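You operate a simulated robot arm through the tools that you are given. There is no shell and no other tool.

The job below is to be done with a simulated robot arm. You get a single attempt, and the scene is never put back.

TASK
Switch the heater chest off, turn it back to 40 and unlock both clamps.
Fine: switch off first; both lock knobs on FREE.

It is judged by the outcome, as a careful person would: the job done as asked, and still so three seconds after it is handed in. It fails if anything else is knocked over, pushed out of place, dropped, spilled or broken.

THE ROBOT
A 7-joint arm with a two-finger parallel gripper, fixed in place. Base frame: the origin is at the foot of the arm, x ahead of it, y to its left, z up; the work surface is at about z = 800. Lengths are in mm, angles in degrees, forces in N, time in s.
Its first joint turns from -149.0 to 149.0 degrees. Payload 3.43 kg.
The TCP is the grasp point between the finger pads, 30 mm short of the fingertips. In the tool frame z runs along the fingers and y along their closing line. Largest opening 94 mm; finger width 28, thickness 10; the body of the gripper, 50 by 96 mm, starts 55 mm behind the TCP.
Orientation is told as [roll, pitch, yaw] about the base's x, y, z axes, in that order, counted from this pose: with the fingers straight down and closing along the base's y, the tool's x points along the base's -x, its y along +y and its z along -z.

THE INTERFACE
- The arm moves only by the tool jog_arm. Its arguments are lists of equal length, an entry for each row: "travel": the shift along the tool's x, y, z in units of 200 mm (1.0 is 200 mm), a list of three; "turn": the turn, a rotation vector about the tool's x, y, z in units of 45 degrees (1.0 is 45 degrees), a list of three; "hand": the opening, from 0 (shut) to 1 (fully open). In form: {"travel": [[x, y, z], ...], "turn": [[wx, wy, wz], ...], "hand": [hand, ...]}. A call has 1 to 20 rows; each row is the pose to reach, as a shift and turn from the pose commanded when the call began, along the tool's axes at that moment. A call with a number of a shift or a turn outside -1 to 1 is refused whole. A row lasts 0.2 s, in which the tool goes at most 50 mm and 8.6 degrees; a call with a longer step from one row to the next is refused whole, and so is a gripper value outside its range. Where a pose cannot be reached the arm comes as near as it can. A force on the tool above 40 N (or 10 N above the force at the start of the call, whichever is more), or a blocked arm, ends the call early, and 0.2 s more pass. Each finger travels about 45 mm/s and halts on what it meets, pressing with about 25 N; the grip force reading is that of the motor and also rises with nothing between the fingers. The clock runs only during rows and for 0.2 s after the last one: add rows that repeat a pose to give the fingers time. It gives the time, the measured TCP pose, the force on the tool (base axes), the opening and the grip force at its end, in the units of the frame above (readings bear some noise), with the torque about the TCP (base axes, N m) and any sound that the robot's microphone picked up, and new pictures: "pictures" is both (left out), scene, wrist or none.
- Cameras (640 x 400 px; columns grow to the right, rows downward): "scene" is fixed at [398.1, 648.5, 1627.3]; the picture's right is [-0.64, -0.77, 0.00], its down [-0.55, 0.46, -0.70] and it looks along [0.53, -0.45, -0.72] (base axes); focal length 298 px, centre (320, 200). "wrist" rides on the gripper at [76, 14, -102] in the tool frame; the picture's right is [-0.18, 0.98, 0.00], its down [-0.75, -0.14, -0.64] and it looks along [-0.63, -0.12, 0.77] (tool axes); focal length 243 px, centre (320, 200). There is no depth. A picture from a camera that has moved, and an enlarged one, comes with that camera's place and axes in the base frame and with its lens. The place of the scene camera against the robot may be out by one fixed shift of up to 12 mm in any direction.
- zoom(camera, box): a new picture of the part [left, top, right, bottom] of that camera's present view, enlarged. The clock stands still meanwhile.
- hand_in(): hands the job in; it is judged then, once.

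Places have to be worked out from the pictures, the camera data and where the tool is seen. Open the gripper and draw the arm clear of the work before you hand the job in, unless the task says otherwise.

The tools are called as a command line: name --argument value ..., lists and objects as JSON in quotes. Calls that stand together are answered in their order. jog_arm: Moves the arm, as the interface text tells. Its arguments: {"type":"object","properties":{"travel":{"type":"array"},"turn":{"type":"array"},"hand":{"type":"array"},"pictures":{"type":"string","enum":["both","scene","wrist","none"]}},"required":["travel","turn","hand"]} The other tools are called the same way: zoom (camera, box) takes an enlarged picture of a part of a camera's view; hand_in () hands the job in.

At the start:

```text
time: 0.0
position: [981.7, 107.4, 1129.7]
orientation: [0.0, 0.1, 0.0]
ft_force: [-0.2, -0.4, 0.4]
moment: [0.0, -0.04, 0.02]
finger_gap: 93.7
grip_force: 0.1
```

scene: 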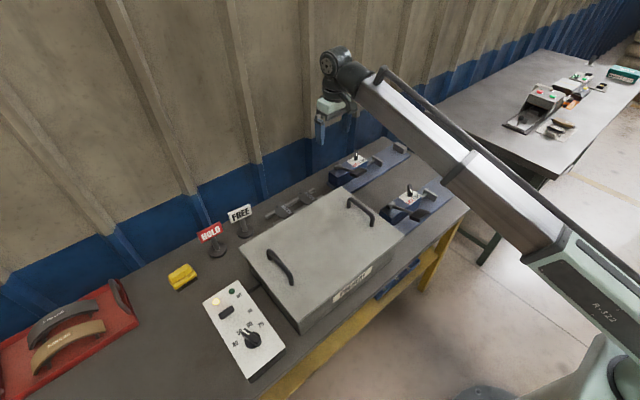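
wrist: 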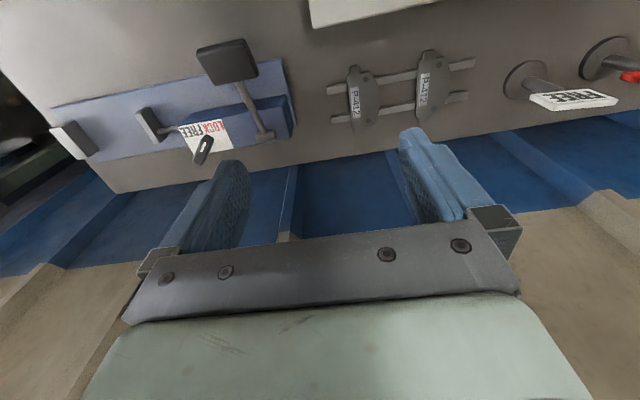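

I'll look closely at the control panel and the clamps in the scene picture before moving anything.

zoom --camera "scene" --box '[190, 270, 300, 390]'

zoom --camera "scene" --box '[320, 130, 460, 230]'

zoom --camera "scene" --box '[180, 180, 420, 340]'

zoom --camera "wrist" --box '[40, 20, 320, 200]'

```text
3.33 times, centred on (245, 330) of scene
camera zoom: at [398.1, 648.5, 1627.3], right [-0.64, -0.77, 0.0], down [-0.55, 0.46, -0.7], along [0.53, -0.45, -0.72], focal length 994 px, centre (570, -233)
```

zoom: 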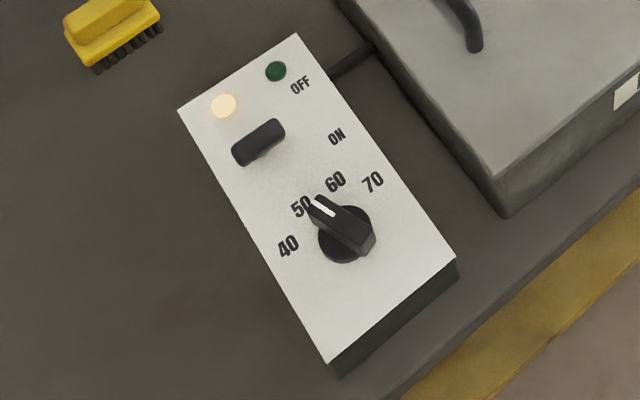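

```text
4.00 times, centred on (390, 180) of scene
camera zoom: at [398.1, 648.5, 1627.3], right [-0.64, -0.77, 0.0], down [-0.55, 0.46, -0.7], along [0.53, -0.45, -0.72], focal length 1192 px, centre (40, 280)
```

zoom: 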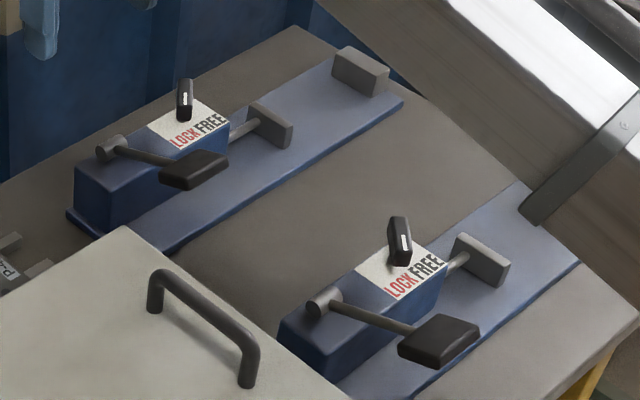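

```text
2.50 times, centred on (300, 260) of scene
camera zoom: at [398.1, 648.5, 1627.3], right [-0.64, -0.77, 0.0], down [-0.55, 0.46, -0.7], along [0.53, -0.45, -0.72], focal length 745 px, centre (370, 50)
```

zoom: 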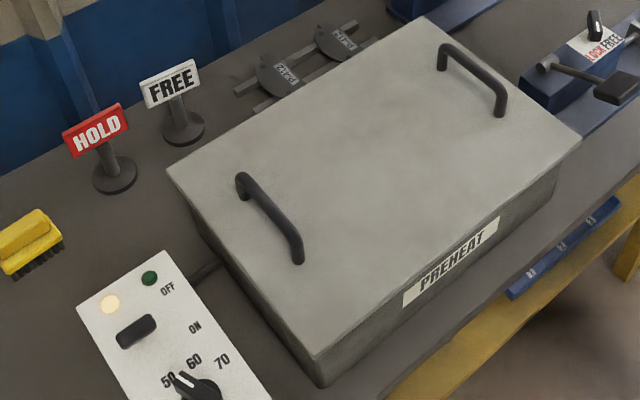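

```text
2.22 times, centred on (180, 110) of wrist
camera zoom: at [905.9, 122.8, 1231.8], right [0.18, 0.98, 0.0], down [0.75, -0.14, 0.64], along [0.63, -0.12, -0.77], focal length 539 px, centre (631, 400)
```

zoom: 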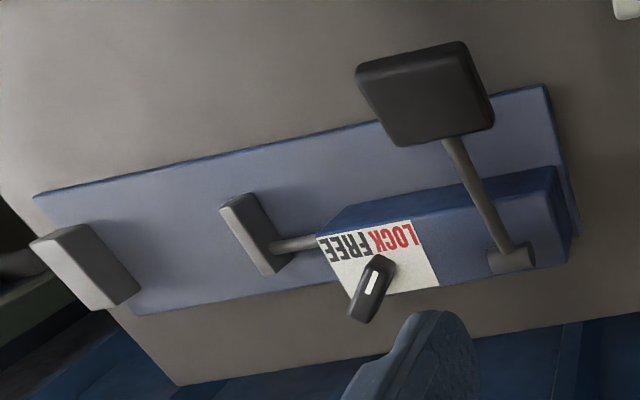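

The panel sits at roughly (740, 606) and the two clamp knobs at roughly (784, -110) and (1063, -105). I'll go high above the heater panel first to see it with the wrist camera.

jog_arm --travel '[[0.1, 0.2, 0], [0.2, 0.41, 0], [0.3, 0.62, 0], [0.4, 0.83, 0]]' --turn '[[0, 0, 0], [0, 0, 0], [0, 0, 0], [0, 0, 0]]' --hand '[1, 1, 1, 1]' --pictures "none"

```text
time: 1.0
position: [902.9, 272.5, 1127.6]
orientation: [0.0, 0.0, 0.0]
ft_force: [0.1, 0.5, 0.3]
moment: [0.03, 0.04, 0.0]
finger_gap: 94.3
grip_force: 0.0
```

The move tracks as commanded, with the tool at (903, 272, 1128). I'll carry on towards the panel at the same height.

jog_arm --travel '[[0.1, 0.2, 0], [0.2, 0.41, 0], [0.3, 0.62, 0], [0.4, 0.83, 0]]' --turn '[[0, 0, 0], [0, 0, 0], [0, 0, 0], [0, 0, 0]]' --hand '[1, 1, 1, 1]' --pictures "both"

```text
time: 2.0
position: [822.5, 441.0, 1129.1]
orientation: [0.0, 0.0, 0.0]
ft_force: [0.0, 0.8, 0.0]
moment: [-0.01, 0.03, 0.0]
finger_gap: 93.9
grip_force: 0.1
camera wrist: at [746.1, 456.0, 1231.4], right [0.18, 0.98, 0.0], down [0.75, -0.14, 0.64], along [0.63, -0.12, -0.77], focal length 243 px, centre (320, 200)
```

scene: 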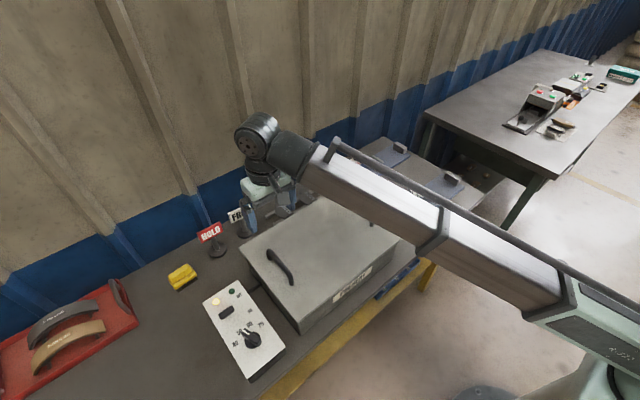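
wrist: 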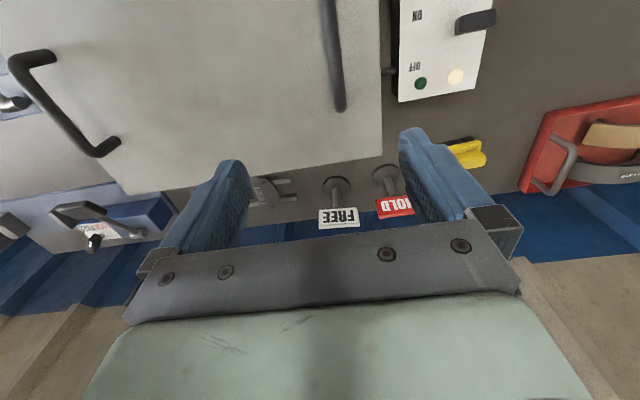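

The wrist camera looks outward, so I need to be further back towards the base to see the whole panel. I'll move to about (600, 590).

jog_arm --travel '[[0.22, 0.1, 0], [0.42, 0.22, 0], [0.62, 0.35, 0], [0.82, 0.47, 0], [0.97, 0.6, 0], [1.0, 0.75, 0]]' --turn '[[0, 0, 0], [0, 0, 0], [0, 0, 0], [0, 0, 0], [0, 0, 0], [0, 0, 0]]' --hand '[1, 1, 1, 1, 1, 1]' --pictures "wrist"

```text
time: 3.4
position: [622.1, 589.5, 1129.8]
orientation: [0.0, 0.1, 0.0]
ft_force: [0.2, -0.2, -0.2]
moment: [0.01, -0.02, 0.0]
finger_gap: 94.0
grip_force: 0.2
camera wrist: at [545.0, 605.2, 1232.2], right [0.18, 0.98, 0.0], down [0.75, -0.14, 0.64], along [0.63, -0.12, -0.77], focal length 243 px, centre (320, 200)
```

wrist: 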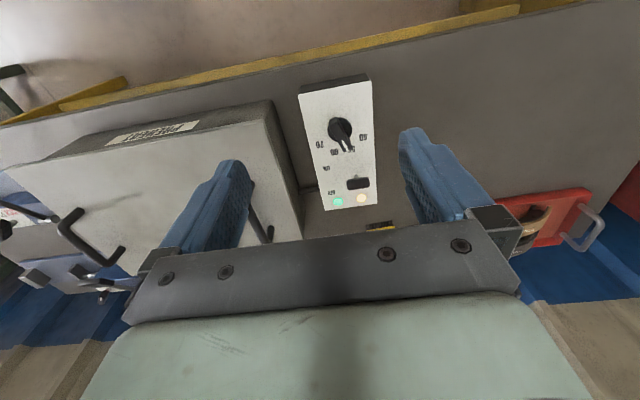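

zoom --camera "wrist" --box '[270, 60, 430, 220]'

zoom --camera "scene" --box '[190, 270, 300, 390]'

```text
2.50 times, centred on (350, 140) of wrist
camera zoom: at [545.0, 605.2, 1232.2], right [0.18, 0.98, 0.0], down [0.75, -0.14, 0.64], along [0.63, -0.12, -0.77], focal length 606 px, centre (245, 350)
```

zoom: 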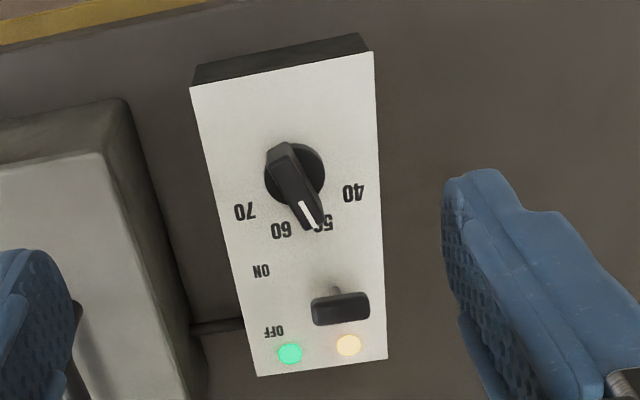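

```text
3.33 times, centred on (245, 330) of scene
camera zoom: at [398.1, 648.5, 1627.3], right [-0.64, -0.77, 0.0], down [-0.55, 0.46, -0.7], along [0.53, -0.45, -0.72], focal length 994 px, centre (570, -233)
```

zoom: 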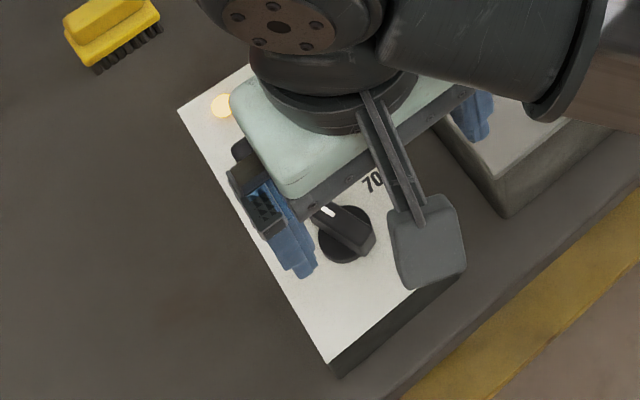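

The panel runs along base x: OFF is at the +x end, and the paddle toggle stands near (790, 624) leaning slightly towards ON. The dial is near (705, 607), pointing between 50 and 60. I'll shut the fingers and come down to a hover before the toggle, still well above the panel.

jog_arm --travel '[[-0.12, 0.035, 0.13], [-0.24, 0.07, 0.26], [-0.36, 0.105, 0.39], [-0.48, 0.14, 0.52], [-0.6, 0.1725, 0.65], [-0.6, 0.1725, 0.65]]' --turn '[[0, 0, 0], [0, 0, 0], [0, 0, 0], [0, 0, 0], [0, 0, 0], [0, 0, 0]]' --hand '[0, 0, 0, 0, 0, 0]' --pictures "both"

```text
time: 4.8
position: [741.2, 624.2, 998.8]
orientation: [0.1, 0.0, 0.0]
ft_force: [0.0, 0.0, -0.5]
moment: [0.02, 0.01, 0.0]
finger_gap: 0.2
grip_force: 24.4
camera wrist: at [665.6, 639.4, 1101.7], right [0.18, 0.98, 0.0], down [0.75, -0.14, 0.64], along [0.63, -0.12, -0.77], focal length 243 px, centre (320, 200)
```

scene: 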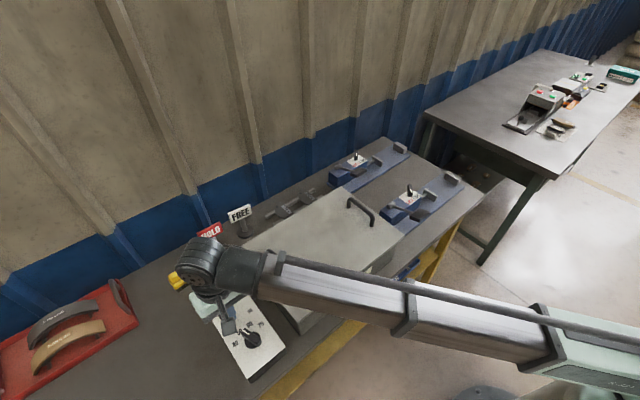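
wrist: 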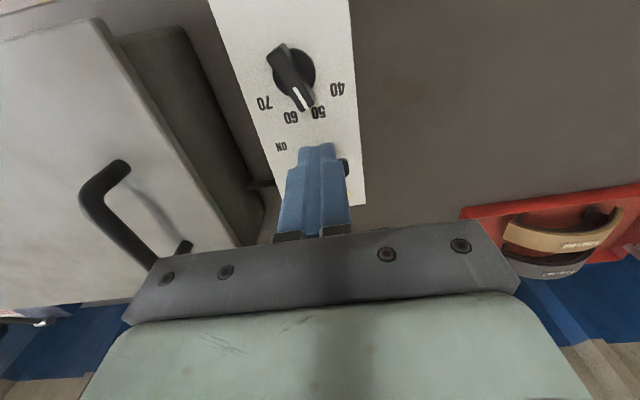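

The new view suggests the panel top is lower than I first thought, around z = 851. I'll zoom to refine the heights.

zoom --camera "wrist" --box '[200, 0, 400, 125]'

zoom --camera "wrist" --box '[240, 120, 400, 220]'

zoom --camera "scene" --box '[170, 230, 300, 390]'

```text
3.20 times, centred on (300, 62) of wrist
camera zoom: at [665.6, 639.4, 1101.7], right [0.18, 0.98, 0.0], down [0.75, -0.14, 0.64], along [0.63, -0.12, -0.77], focal length 776 px, centre (384, 640)
```

zoom: 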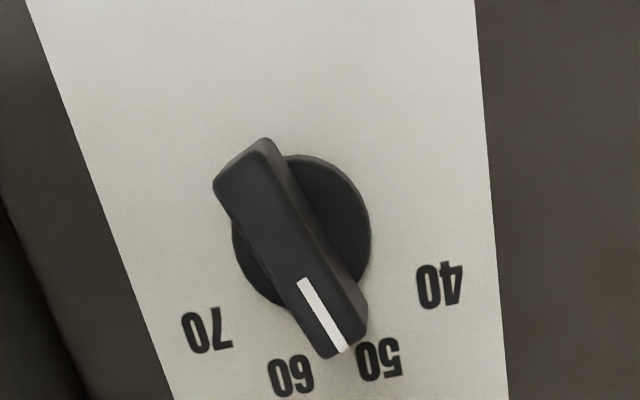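

```text
4.00 times, centred on (320, 170) of wrist
camera zoom: at [665.6, 639.4, 1101.7], right [0.18, 0.98, 0.0], down [0.75, -0.14, 0.64], along [0.63, -0.12, -0.77], focal length 970 px, centre (320, 320)
```

zoom: 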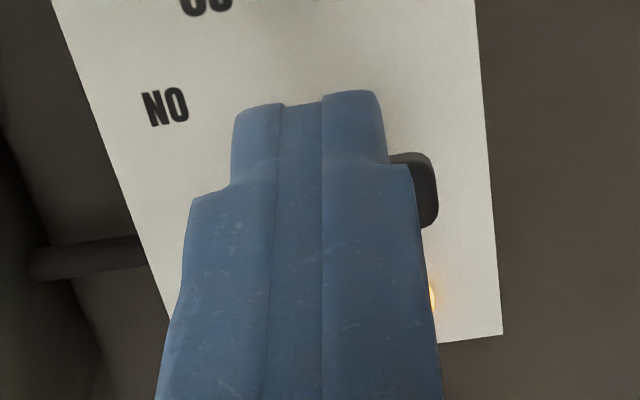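

```text
2.50 times, centred on (235, 310) of scene
camera zoom: at [398.1, 648.5, 1627.3], right [-0.64, -0.77, 0.0], down [-0.55, 0.46, -0.7], along [0.53, -0.45, -0.72], focal length 745 px, centre (532, -75)
```

zoom: 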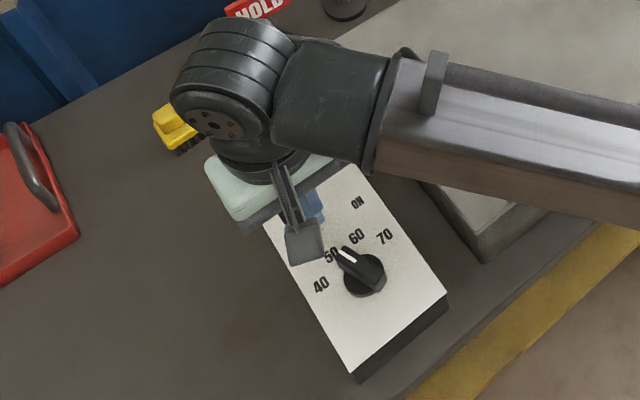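

Refined from two wrist views: panel top z ≈ 851, dial centre (716, 607) pointing at 50 (about 18°) with 40 at about 60°. The toggle paddle is at about (806, 625, 885), leaning to ON. I'll lower the shut fingers into the gap on the −x side of the paddle.

jog_arm --travel '[[-0.135, 0.004, 0.05], [-0.135, 0.004, 0.18], [-0.135, 0.004, 0.3], [-0.135, 0.004, 0.4], [-0.135, 0.004, 0.485]]' --turn '[[0, 0, 0], [0, 0, 0], [0, 0, 0], [0, 0, 0], [0, 0, 0]]' --hand '[0, 0, 0, 0, 0]' --pictures "both"

```text
time: 6.0
position: [768.5, 624.8, 900.3]
orientation: [-0.1, 0.0, 0.0]
ft_force: [0.1, 0.0, 0.9]
moment: [-0.01, 0.01, 0.0]
finger_gap: 0.0
grip_force: 25.5
camera wrist: at [692.9, 640.2, 1004.5], right [0.18, 0.98, 0.0], down [0.75, -0.14, 0.64], along [0.63, -0.12, -0.77], focal length 243 px, centre (320, 200)
```

scene: 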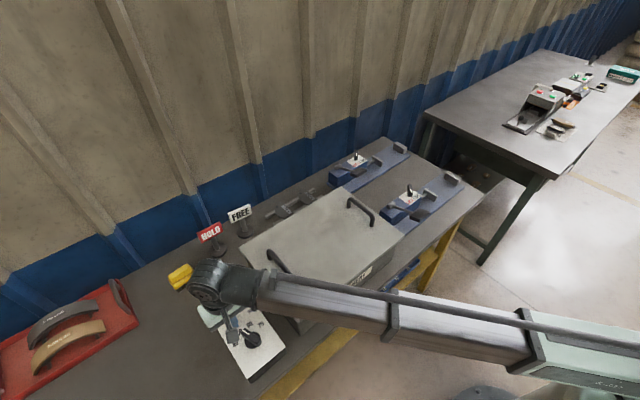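
wrist: 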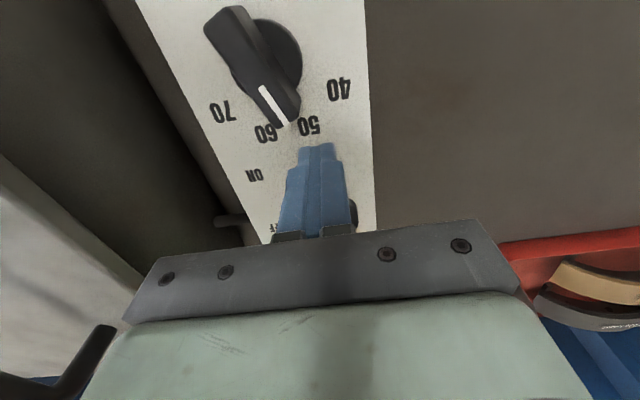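

The fingers are in the gap, clear of the dial and panel with no contact force. Now I push in small steps towards OFF (+x), watching the force.

jog_arm --travel '[[-0.02, 0, 0], [-0.04, 0, 0], [-0.06, 0, 0], [-0.08, 0, 0], [-0.1, 0, 0], [-0.115, 0, 0], [-0.13, 0, 0], [-0.145, 0, 0], [-0.16, 0, 0], [-0.17, 0, 0]]' --turn '[[0, 0, 0], [0, 0, 0], [0, 0, 0], [0, 0, 0], [0, 0, 0], [0, 0, 0], [0, 0, 0], [0, 0, 0], [0, 0, 0], [0, 0, 0]]' --hand '[0, 0, 0, 0, 0, 0, 0, 0, 0, 0]' --pictures "both"

```text
time: 8.2
position: [803.1, 624.9, 901.4]
orientation: [0.0, -0.1, 0.0]
ft_force: [0.8, -0.4, -0.6]
moment: [-0.01, -0.01, 0.01]
finger_gap: 0.1
grip_force: 25.5
camera wrist: at [727.4, 640.1, 1004.4], right [0.18, 0.98, 0.0], down [0.75, -0.14, 0.64], along [0.63, -0.12, -0.77], focal length 243 px, centre (320, 200)
```

scene: 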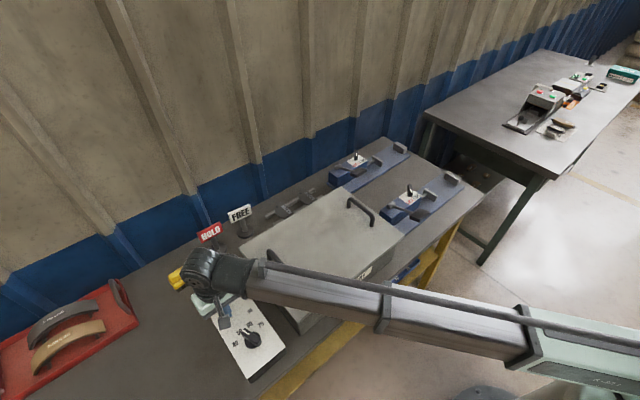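
wrist: 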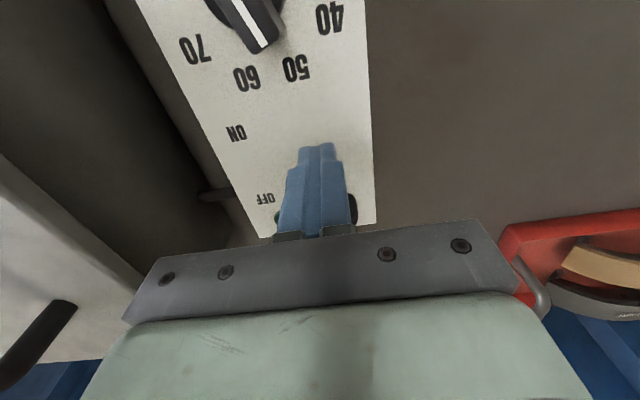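

There is no force now, so the paddle has probably flipped. I'll back off a little, rise and step back to see it.

jog_arm --travel '[[0.09, 0, 0], [0.09, 0, -0.2], [0.09, 0, -0.42], [0.2, 0, -0.6], [0.4, -0.05, -0.7], [0.6, -0.1, -0.8], [0.78, -0.15, -0.9]]' --turn '[[0, 0, 0], [0, 0, 0], [0, 0, 0], [0, 0, 0], [0, 0, 0], [0, 0, 0], [0, 0, 0]]' --hand '[0, 0, 0, 0, 0, 0, 0]' --pictures "both"

```text
time: 9.8
position: [646.8, 595.1, 1082.2]
orientation: [0.0, 0.0, -0.1]
ft_force: [-0.5, 0.4, 0.0]
moment: [0.02, 0.0, 0.01]
finger_gap: 0.0
grip_force: 25.1
camera wrist: at [571.0, 610.3, 1184.7], right [0.18, 0.98, 0.0], down [0.75, -0.14, 0.64], along [0.63, -0.12, -0.77], focal length 243 px, centre (320, 200)
```

scene: 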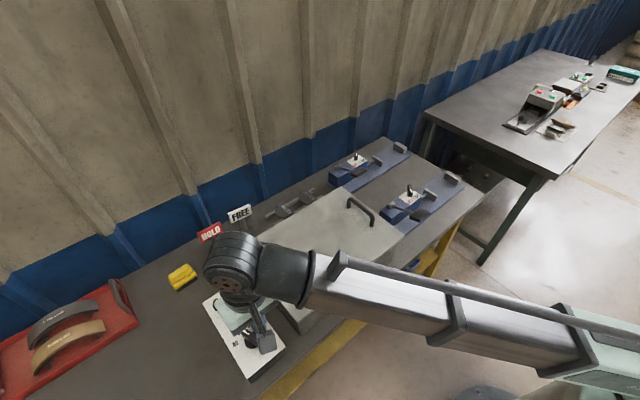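
wrist: 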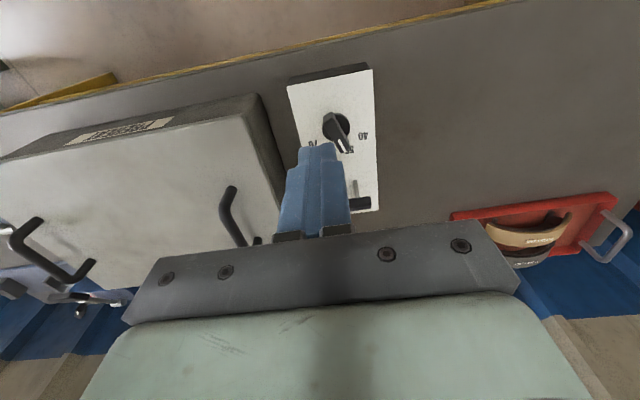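

The fingers hide the paddle, so I'll open them in place and zoom in.

jog_arm --travel '[[0, 0, 0], [0, 0, 0], [0, 0, 0], [0, 0, 0], [0, 0, 0]]' --turn '[[0, 0, 0], [0, 0, 0], [0, 0, 0], [0, 0, 0], [0, 0, 0]]' --hand '[1, 1, 1, 1, 1]' --pictures "none"

zoom --camera "wrist" --box '[260, 60, 420, 220]'

zoom --camera "scene" --box '[190, 270, 300, 390]'

```text
time: 11.0
position: [646.9, 595.4, 1082.2]
orientation: [0.0, 0.0, 0.1]
ft_force: [0.6, -0.1, 0.7]
moment: [0.04, 0.03, 0.02]
finger_gap: 94.0
grip_force: 0.0
```

```text
2.50 times, centred on (340, 140) of wrist
camera zoom: at [571.1, 610.6, 1184.8], right [0.18, 0.98, 0.0], down [0.75, -0.14, 0.64], along [0.63, -0.12, -0.77], focal length 606 px, centre (270, 350)
```

zoom: 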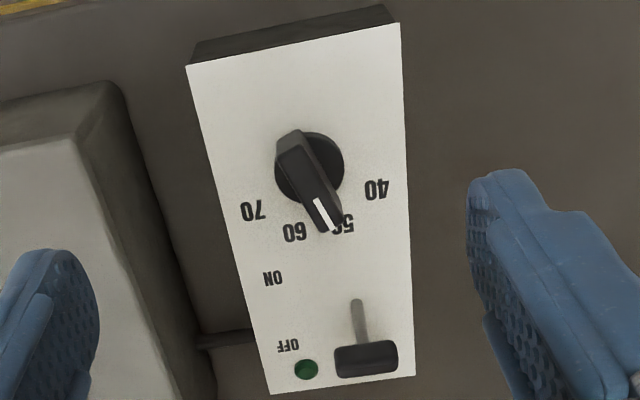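

```text
3.33 times, centred on (245, 330) of scene
camera zoom: at [398.1, 648.5, 1627.3], right [-0.64, -0.77, 0.0], down [-0.55, 0.46, -0.7], along [0.53, -0.45, -0.72], focal length 994 px, centre (570, -233)
```

zoom: 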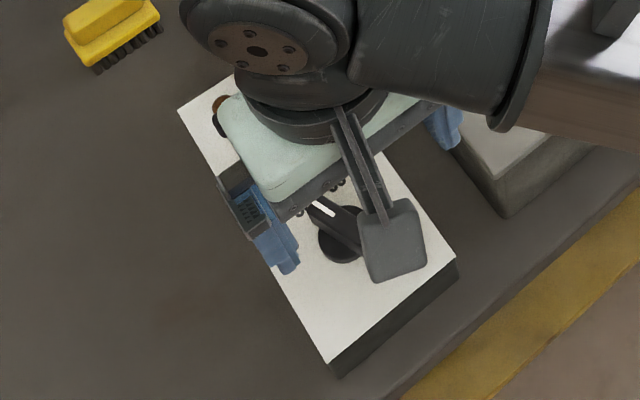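

The toggle now lies towards OFF and the lamp is dark, so the switch is off. Next is the dial: I'll turn the tool about 20° to line up with the pointer bar and hover above the dial with the fingers partly open.

jog_arm --travel '[[-0.07, 0.012, 0.1], [-0.14, 0.024, 0.2], [-0.21, 0.036, 0.32], [-0.28, 0.048, 0.45], [-0.345, 0.058, 0.56], [-0.345, 0.058, 0.61]]' --turn '[[0, 0, -0.08], [0, 0, -0.16], [0, 0, -0.24], [0, 0, -0.32], [0, 0, -0.4], [0, 0, -0.43]]' --hand '[0.6, 0.6, 0.6, 0.6, 0.6, 0.6]' --pictures "both"

```text
time: 12.4
position: [716.2, 606.9, 960.3]
orientation: [0.0, -0.1, 19.3]
ft_force: [-0.2, -0.2, 0.1]
moment: [-0.02, 0.02, -0.03]
finger_gap: 56.2
grip_force: 0.0
camera wrist: at [639.5, 595.5, 1062.7], right [-0.15, 0.99, 0.0], down [0.76, 0.12, 0.64], along [0.63, 0.1, -0.77], focal length 243 px, centre (320, 200)
```

scene: 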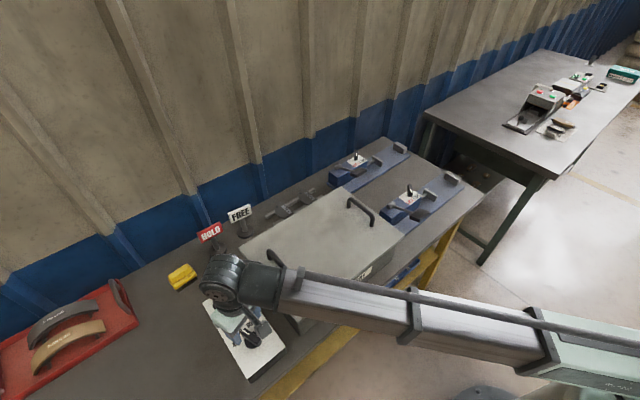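
wrist: 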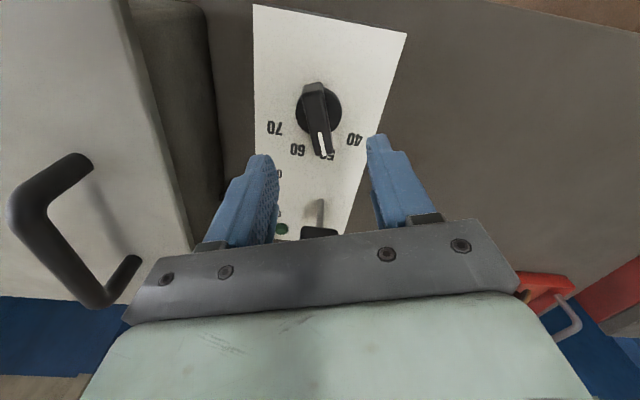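

Aligned over the dial. I'll descend to z ≈ 897 (fingertips just above the dial's disc), then close on the pointer bar.

jog_arm --travel '[[0, 0, 0.08], [0, 0, 0.16], [0, 0, 0.23], [0, 0, 0.28], [0, 0, 0.315]]' --turn '[[0, 0, 0], [0, 0, 0], [0, 0, 0], [0, 0, 0], [0, 0, 0]]' --hand '[0.6, 0.6, 0.6, 0.6, 0.6]' --pictures "wrist"

```text
time: 13.6
position: [716.7, 607.5, 896.7]
orientation: [0.1, 0.0, 19.5]
ft_force: [0.0, -0.7, -0.2]
moment: [0.0, -0.03, 0.0]
finger_gap: 56.4
grip_force: 0.0
camera wrist: at [639.3, 595.7, 999.4], right [-0.15, 0.99, 0.0], down [0.76, 0.12, 0.64], along [0.63, 0.1, -0.77], focal length 243 px, centre (320, 200)
```

wrist: 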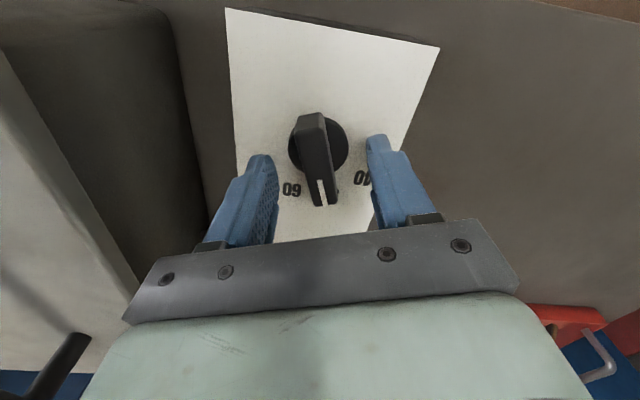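

The bar sits between the fingers. I'm closing on it.

jog_arm --travel '[[0, 0, 0], [0, 0, 0], [0, 0, 0], [0, 0, 0]]' --turn '[[0, 0, 0], [0, 0, 0], [0, 0, 0], [0, 0, 0]]' --hand '[0.3, 0, 0, 0]' --pictures "wrist"

```text
time: 14.6
position: [715.6, 604.7, 896.4]
orientation: [0.0, 0.0, 19.3]
ft_force: [1.8, -8.2, -2.0]
moment: [-0.06, 0.01, 0.02]
finger_gap: 16.0
grip_force: 43.1
camera wrist: at [639.6, 594.9, 999.6], right [-0.15, 0.99, 0.0], down [0.76, 0.12, 0.64], along [0.63, 0.1, -0.77], focal length 243 px, centre (320, 200)
```

wrist: 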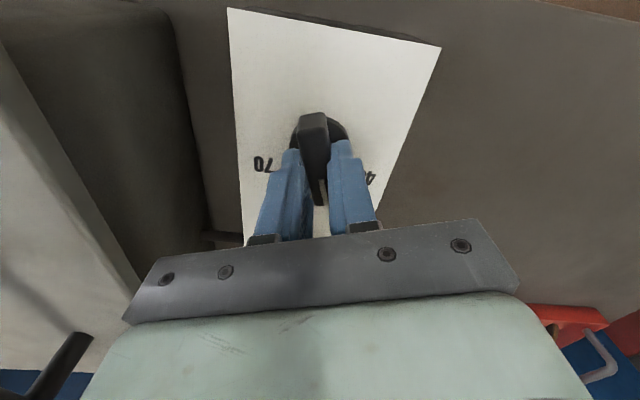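

I have the bar (gap 16 mm); the side force shows the true axis is about 2 mm lower in y, so I'll shift for that. Then I turn the dial counter-clockwise seen from above, about 41°, to the 40 mark.

jog_arm --travel '[[0, -0.011, 0], [0, -0.011, 0], [0, -0.011, 0], [0, -0.011, 0], [0, -0.011, 0], [0, -0.011, 0], [0, -0.011, 0], [0, -0.011, 0], [0, -0.011, 0], [0, -0.011, 0], [0, -0.011, 0]]' --turn '[[0, 0, 0], [0, 0, -0.1], [0, 0, -0.2], [0, 0, -0.3], [0, 0, -0.4], [0, 0, -0.5], [0, 0, -0.6], [0, 0, -0.7], [0, 0, -0.8], [0, 0, -0.9], [0, 0, -0.905]]' --hand '[0, 0, 0, 0, 0, 0, 0, 0, 0, 0, 0]' --pictures "both"

```text
time: 17.0
position: [715.3, 606.0, 896.5]
orientation: [0.1, 0.0, 60.2]
ft_force: [-16.2, 22.6, -4.5]
moment: [-1.01, 0.74, -0.2]
finger_gap: 15.6
grip_force: 45.0
camera wrist: at [665.7, 547.9, 999.6], right [-0.76, 0.65, 0.0], down [0.5, 0.58, 0.64], along [0.41, 0.49, -0.77], focal length 243 px, centre (320, 200)
```

scene: 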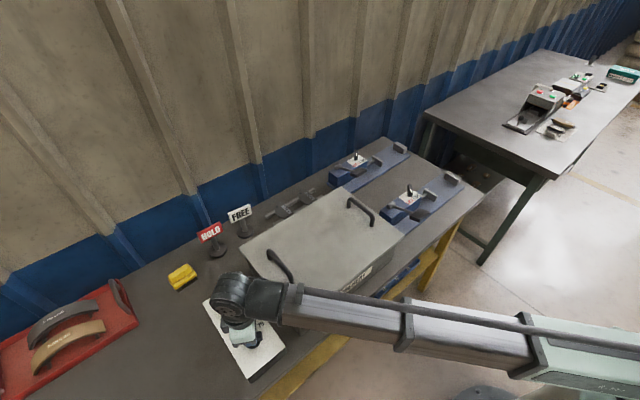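
wrist: 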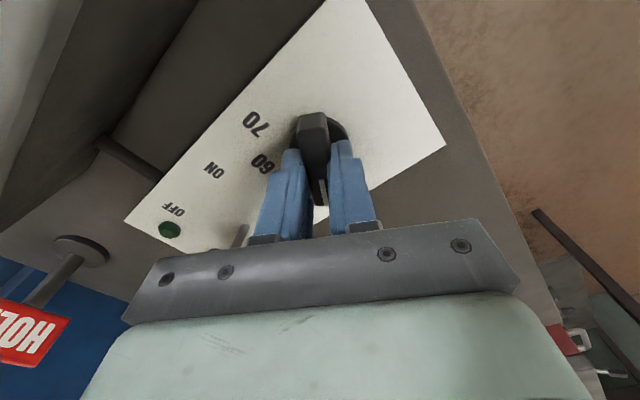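

The tool is at 60° with some strain on it (about 28 N). I'll zoom in before releasing.

zoom --camera "wrist" --box '[220, 80, 420, 250]'

zoom --camera "scene" --box '[190, 260, 310, 380]'

```text
2.35 times, centred on (320, 165) of wrist
camera zoom: at [665.7, 547.9, 999.6], right [-0.76, 0.65, 0.0], down [0.5, 0.58, 0.64], along [0.41, 0.49, -0.77], focal length 571 px, centre (320, 282)
```

zoom: 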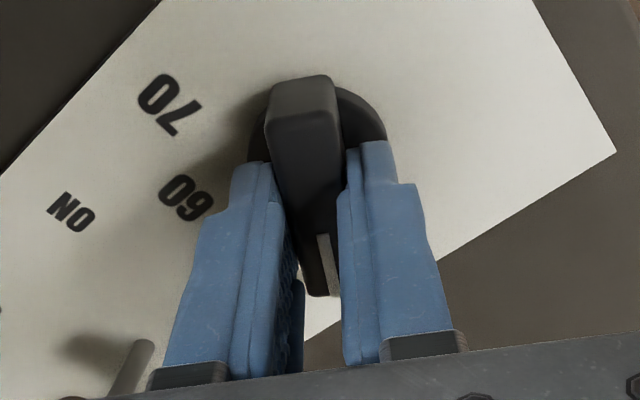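

```text
3.33 times, centred on (250, 320) of scene
camera zoom: at [398.1, 648.5, 1627.3], right [-0.64, -0.77, 0.0], down [-0.55, 0.46, -0.7], along [0.53, -0.45, -0.72], focal length 994 px, centre (553, -200)
```

zoom: 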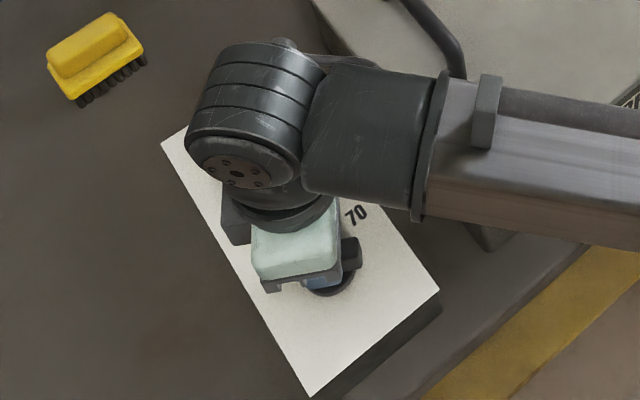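

The bar has turned with the fingers. I'll open the fingers and rise straight up to check where the pointer settled.

jog_arm --travel '[[0, 0.008, 0], [0, 0.008, 0], [0, 0.008, 0], [0, 0.008, -0.1], [0, 0.008, -0.25], [0, 0.008, -0.45], [0, 0.008, -0.65]]' --turn '[[0, 0, 0], [0, 0, 0], [0, 0, 0], [0, 0, 0], [0, 0, 0], [0, 0, 0], [0, 0, 0]]' --hand '[0.5, 0.5, 0.5, 0.5, 0.5, 0.5, 0.5]' --pictures "wrist"

zoom --camera "wrist" --box '[220, 20, 420, 180]'

```text
time: 18.6
position: [714.6, 605.0, 1027.6]
orientation: [0.1, 0.0, 60.0]
ft_force: [-0.1, -0.2, -0.3]
moment: [-0.01, 0.0, -0.01]
finger_gap: 46.9
grip_force: 0.1
camera wrist: at [665.0, 546.2, 1129.9], right [-0.76, 0.65, 0.0], down [0.5, 0.58, 0.64], along [0.42, 0.49, -0.77], focal length 243 px, centre (320, 200)
```

wrist: 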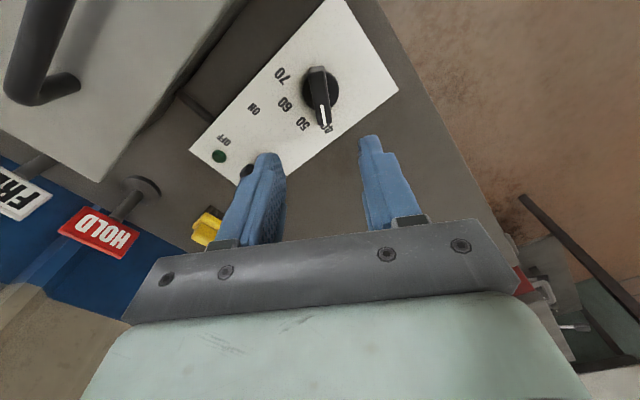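

```text
2.50 times, centred on (320, 100) of wrist
camera zoom: at [665.0, 546.2, 1129.9], right [-0.76, 0.65, 0.0], down [0.5, 0.58, 0.64], along [0.42, 0.49, -0.77], focal length 606 px, centre (320, 450)
```

zoom: 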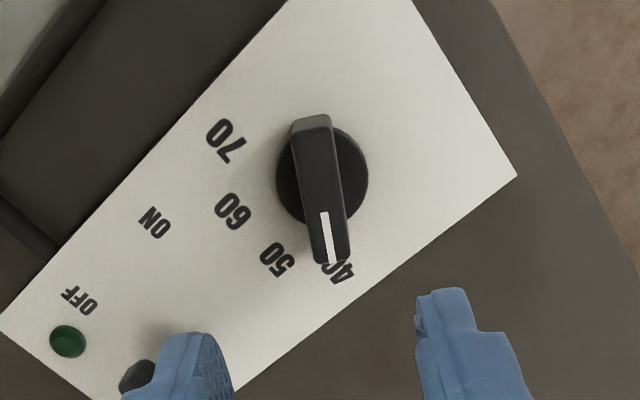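

The pointer now measures about 59–60°, right on the 40 mark, with the switch still OFF. Next come the clamps: I'll rise, turn the tool back and travel over towards them at a safe height.

jog_arm --travel '[[0, 0, -0.22], [0.1, -0.041, -0.4], [0.3, -0.124, -0.5], [0.5, -0.206, -0.5], [0.7, -0.289, -0.5]]' --turn '[[0, 0, 0.18], [0, 0, 0.36], [0, 0, 0.54], [0, 0, 0.72], [0, 0, 0.9]]' --hand '[0.5, 0.5, 0.5, 0.5, 0.5]' --pictures "both"

```text
time: 19.8
position: [696.0, 453.8, 1126.0]
orientation: [0.1, 0.0, 19.5]
ft_force: [0.7, -0.1, 0.4]
moment: [0.0, 0.01, -0.03]
finger_gap: 46.8
grip_force: 0.1
camera wrist: at [618.6, 443.1, 1229.1], right [-0.15, 0.99, 0.0], down [0.76, 0.12, 0.64], along [0.63, 0.1, -0.77], focal length 243 px, centre (320, 200)
```

scene: 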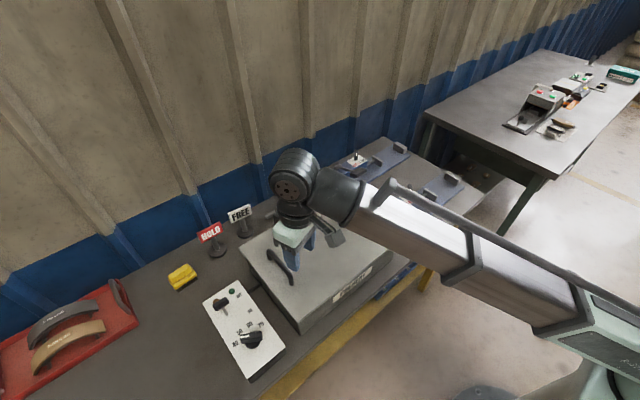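
wrist: 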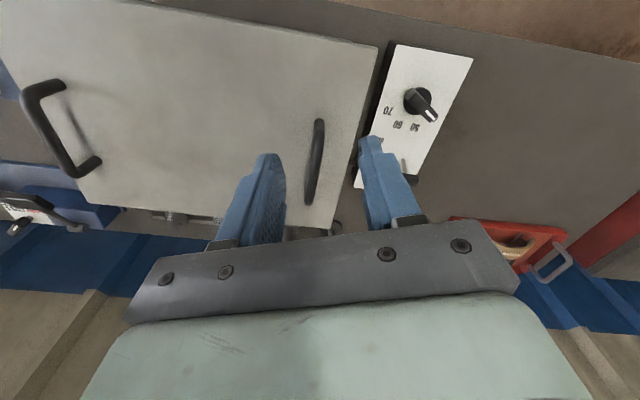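

The scene camera has a clear view of the panel now, so I'll check it.

zoom --camera "scene" --box '[190, 270, 300, 390]'

zoom --camera "wrist" --box '[350, 30, 490, 200]'

```text
3.33 times, centred on (245, 330) of scene
camera zoom: at [398.1, 648.5, 1627.3], right [-0.64, -0.77, 0.0], down [-0.55, 0.46, -0.7], along [0.53, -0.45, -0.72], focal length 994 px, centre (570, -233)
```

zoom: 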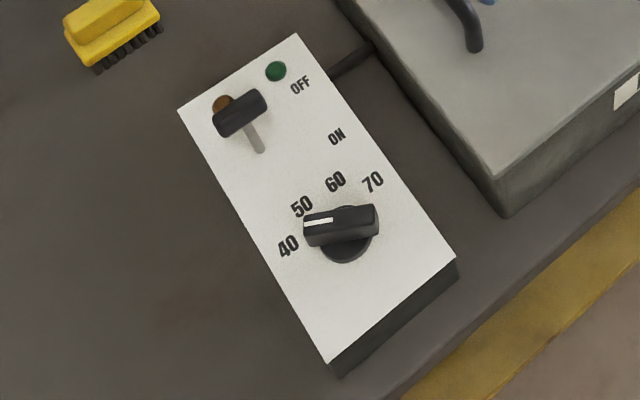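

```text
2.35 times, centred on (420, 115) of wrist
camera zoom: at [618.6, 443.1, 1229.1], right [-0.15, 0.99, 0.0], down [0.76, 0.12, 0.64], along [0.63, 0.1, -0.77], focal length 571 px, centre (85, 400)
```

zoom: 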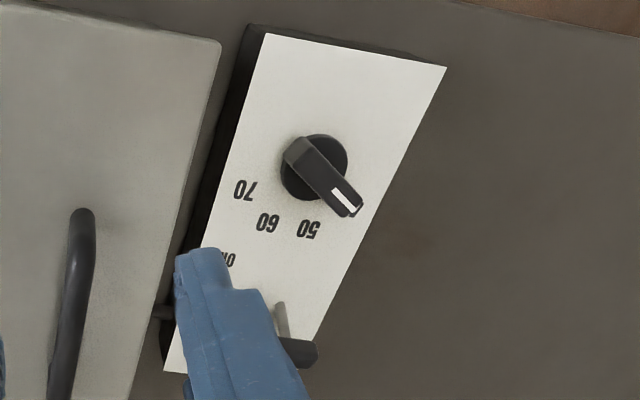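

Both views put the pointer on 40 and the switch on OFF. I'm moving on towards the near clamp.

jog_arm --travel '[[0.1, -0.17, 0], [0.206, -0.341, 0], [0.31, -0.512, 0], [0.412, -0.683, 0], [0.514, -0.853, 0]]' --turn '[[0, 0, 0.09], [0, 0, 0.18], [0, 0, 0.27], [0, 0, 0.36], [0, 0, 0.433]]' --hand '[1, 1, 1, 1, 1]' --pictures "none"

```text
time: 21.0
position: [659.8, 262.1, 1118.5]
orientation: [0.2, -0.5, 0.0]
ft_force: [0.4, 0.2, -0.6]
moment: [-0.02, 0.02, 0.01]
finger_gap: 94.0
grip_force: 0.1
out of reach, approached as far as the arm can: row 5
```

That pose is near the inner reach limit at this height, so I'll swing a bit further out (x ≈ 725) while carrying on in −y.

jog_arm --travel '[[-0.12, -0.1, 0], [-0.22, -0.28, 0], [-0.3, -0.48, 0], [-0.35, -0.68, 0], [-0.37, -0.88, 0]]' --turn '[[0, 0, 0], [0, 0, 0], [0, 0, 0], [0, 0, 0], [0, 0, 0]]' --hand '[1, 1, 1, 1, 1]' --pictures "none"

```text
time: 22.2
position: [735.7, 84.6, 1119.2]
orientation: [0.0, -0.2, 0.0]
ft_force: [17.0, 20.2, -27.4]
moment: [-2.77, -0.27, -1.89]
finger_gap: 93.9
grip_force: 0.1
```

There's an unexpected force reading on the tool. I'll hold still for one row and take pictures.

jog_arm --travel '[[0, 0, 0]]' --turn '[[0, 0, 0]]' --hand '[1]' --pictures "both"

```text
time: 22.6
position: [736.3, 85.0, 1119.1]
orientation: [0.1, -0.2, 0.1]
ft_force: [16.4, 15.3, -35.2]
moment: [-2.07, -1.0, -1.38]
finger_gap: 94.3
grip_force: 0.0
camera wrist: at [658.4, 99.9, 1221.5], right [0.18, 0.98, 0.0], down [0.75, -0.14, 0.64], along [0.63, -0.12, -0.76], focal length 243 px, centre (320, 200)
```

scene: 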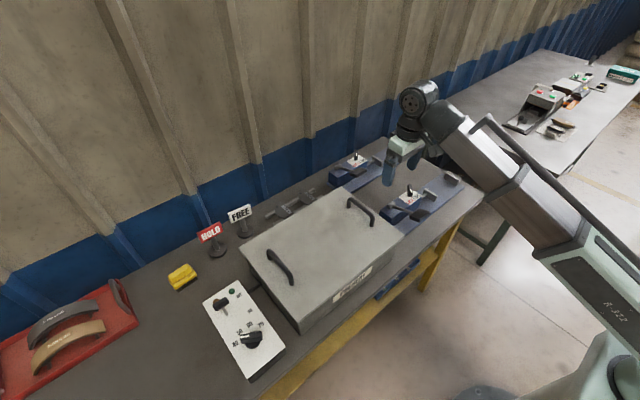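
wrist: 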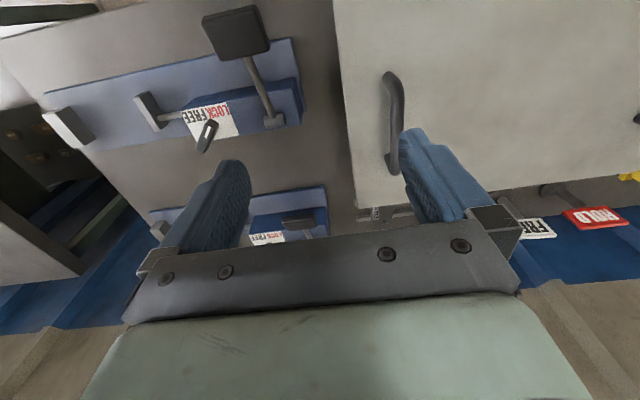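

Nothing in the scene is touching. The push is down and outward, so the hand is most likely pressing on the arm's own forearm in this folded posture. I'll move outward and down to relieve it.

jog_arm --travel '[[-0.1, 0, 0.1], [-0.2, -0.05, 0.2], [-0.3, -0.1, 0.2]]' --turn '[[0, 0, 0], [0, 0, 0], [0, 0, 0]]' --hand '[1, 1, 1]' --pictures "both"

```text
time: 23.4
position: [793.4, 66.1, 1078.1]
orientation: [-0.1, 0.0, 0.1]
ft_force: [0.7, -0.3, -0.5]
moment: [-0.02, 0.02, -0.02]
finger_gap: 94.1
grip_force: 0.0
camera wrist: at [717.7, 80.8, 1180.9], right [0.18, 0.98, 0.0], down [0.75, -0.14, 0.64], along [0.63, -0.12, -0.77], focal length 243 px, centre (320, 200)
```

scene: 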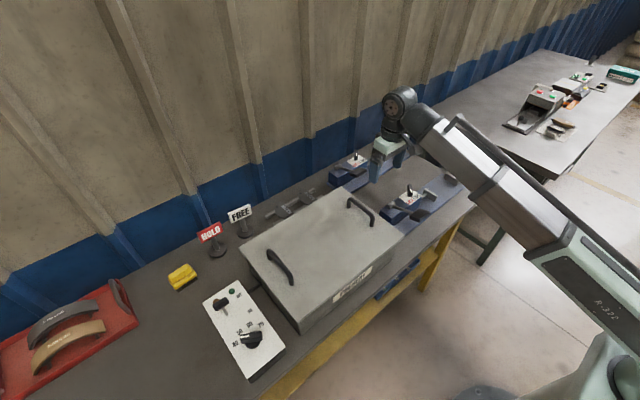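
wrist: 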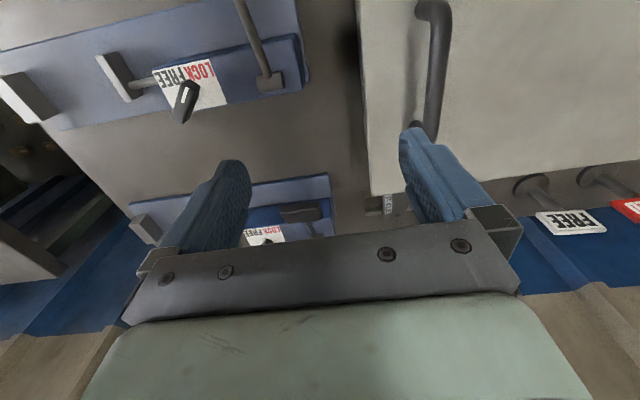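

The force is gone. I'll look closely at the near clamp.

zoom --camera "wrist" --box '[80, 30, 280, 155]'

zoom --camera "scene" --box '[370, 165, 460, 230]'

```text
3.20 times, centred on (180, 92) of wrist
camera zoom: at [717.7, 80.8, 1180.9], right [0.18, 0.98, 0.0], down [0.75, -0.14, 0.64], along [0.63, -0.12, -0.77], focal length 776 px, centre (768, 544)
```

zoom: 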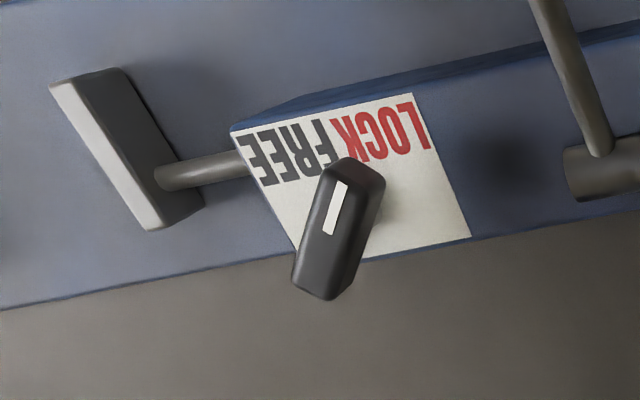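

```text
6.15 times, centred on (415, 198) of scene
camera zoom: at [398.1, 648.5, 1627.3], right [-0.64, -0.77, 0.0], down [-0.55, 0.46, -0.7], along [0.53, -0.45, -0.72], focal length 1835 px, centre (-265, 215)
```

zoom: 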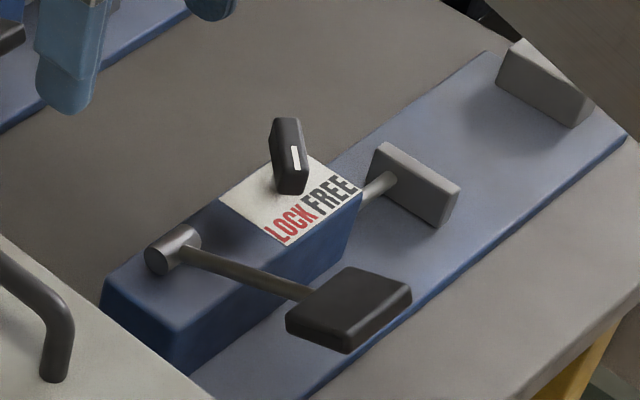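

The knob's white mark points to −x/+y, towards LOCK; FREE lies on the −y side. I'll move to directly in front of this clamp for a second, closer view.

jog_arm --travel '[[-0.02, -0.2, 0.03], [-0.02, -0.4, 0.06], [-0.02, -0.6, 0.09], [-0.02, -0.82, 0.12]]' --turn '[[0, 0, 0], [0, 0, 0], [0, 0, 0], [0, 0, 0]]' --hand '[1, 1, 1, 1]' --pictures "wrist"

zoom --camera "wrist" --box '[220, 0, 420, 125]'

```text
time: 24.4
position: [796.8, -98.0, 1053.3]
orientation: [-0.1, -0.1, 0.1]
ft_force: [0.2, 0.3, -0.6]
moment: [0.03, 0.0, -0.02]
finger_gap: 94.0
grip_force: 0.1
camera wrist: at [720.9, -82.7, 1156.8], right [0.18, 0.98, 0.0], down [0.75, -0.14, 0.64], along [0.63, -0.12, -0.77], focal length 243 px, centre (320, 200)
```

wrist: 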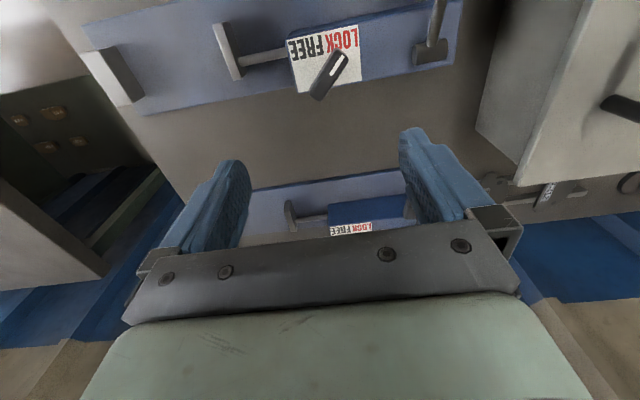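

```text
3.20 times, centred on (320, 62) of wrist
camera zoom: at [720.9, -82.7, 1156.8], right [0.18, 0.98, 0.0], down [0.75, -0.14, 0.64], along [0.63, -0.12, -0.77], focal length 776 px, centre (320, 640)
```

zoom: 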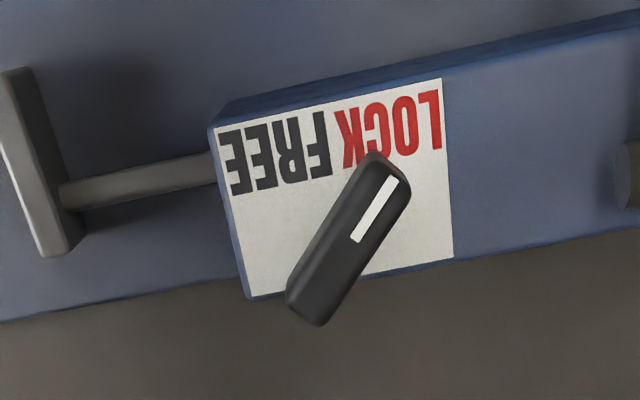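

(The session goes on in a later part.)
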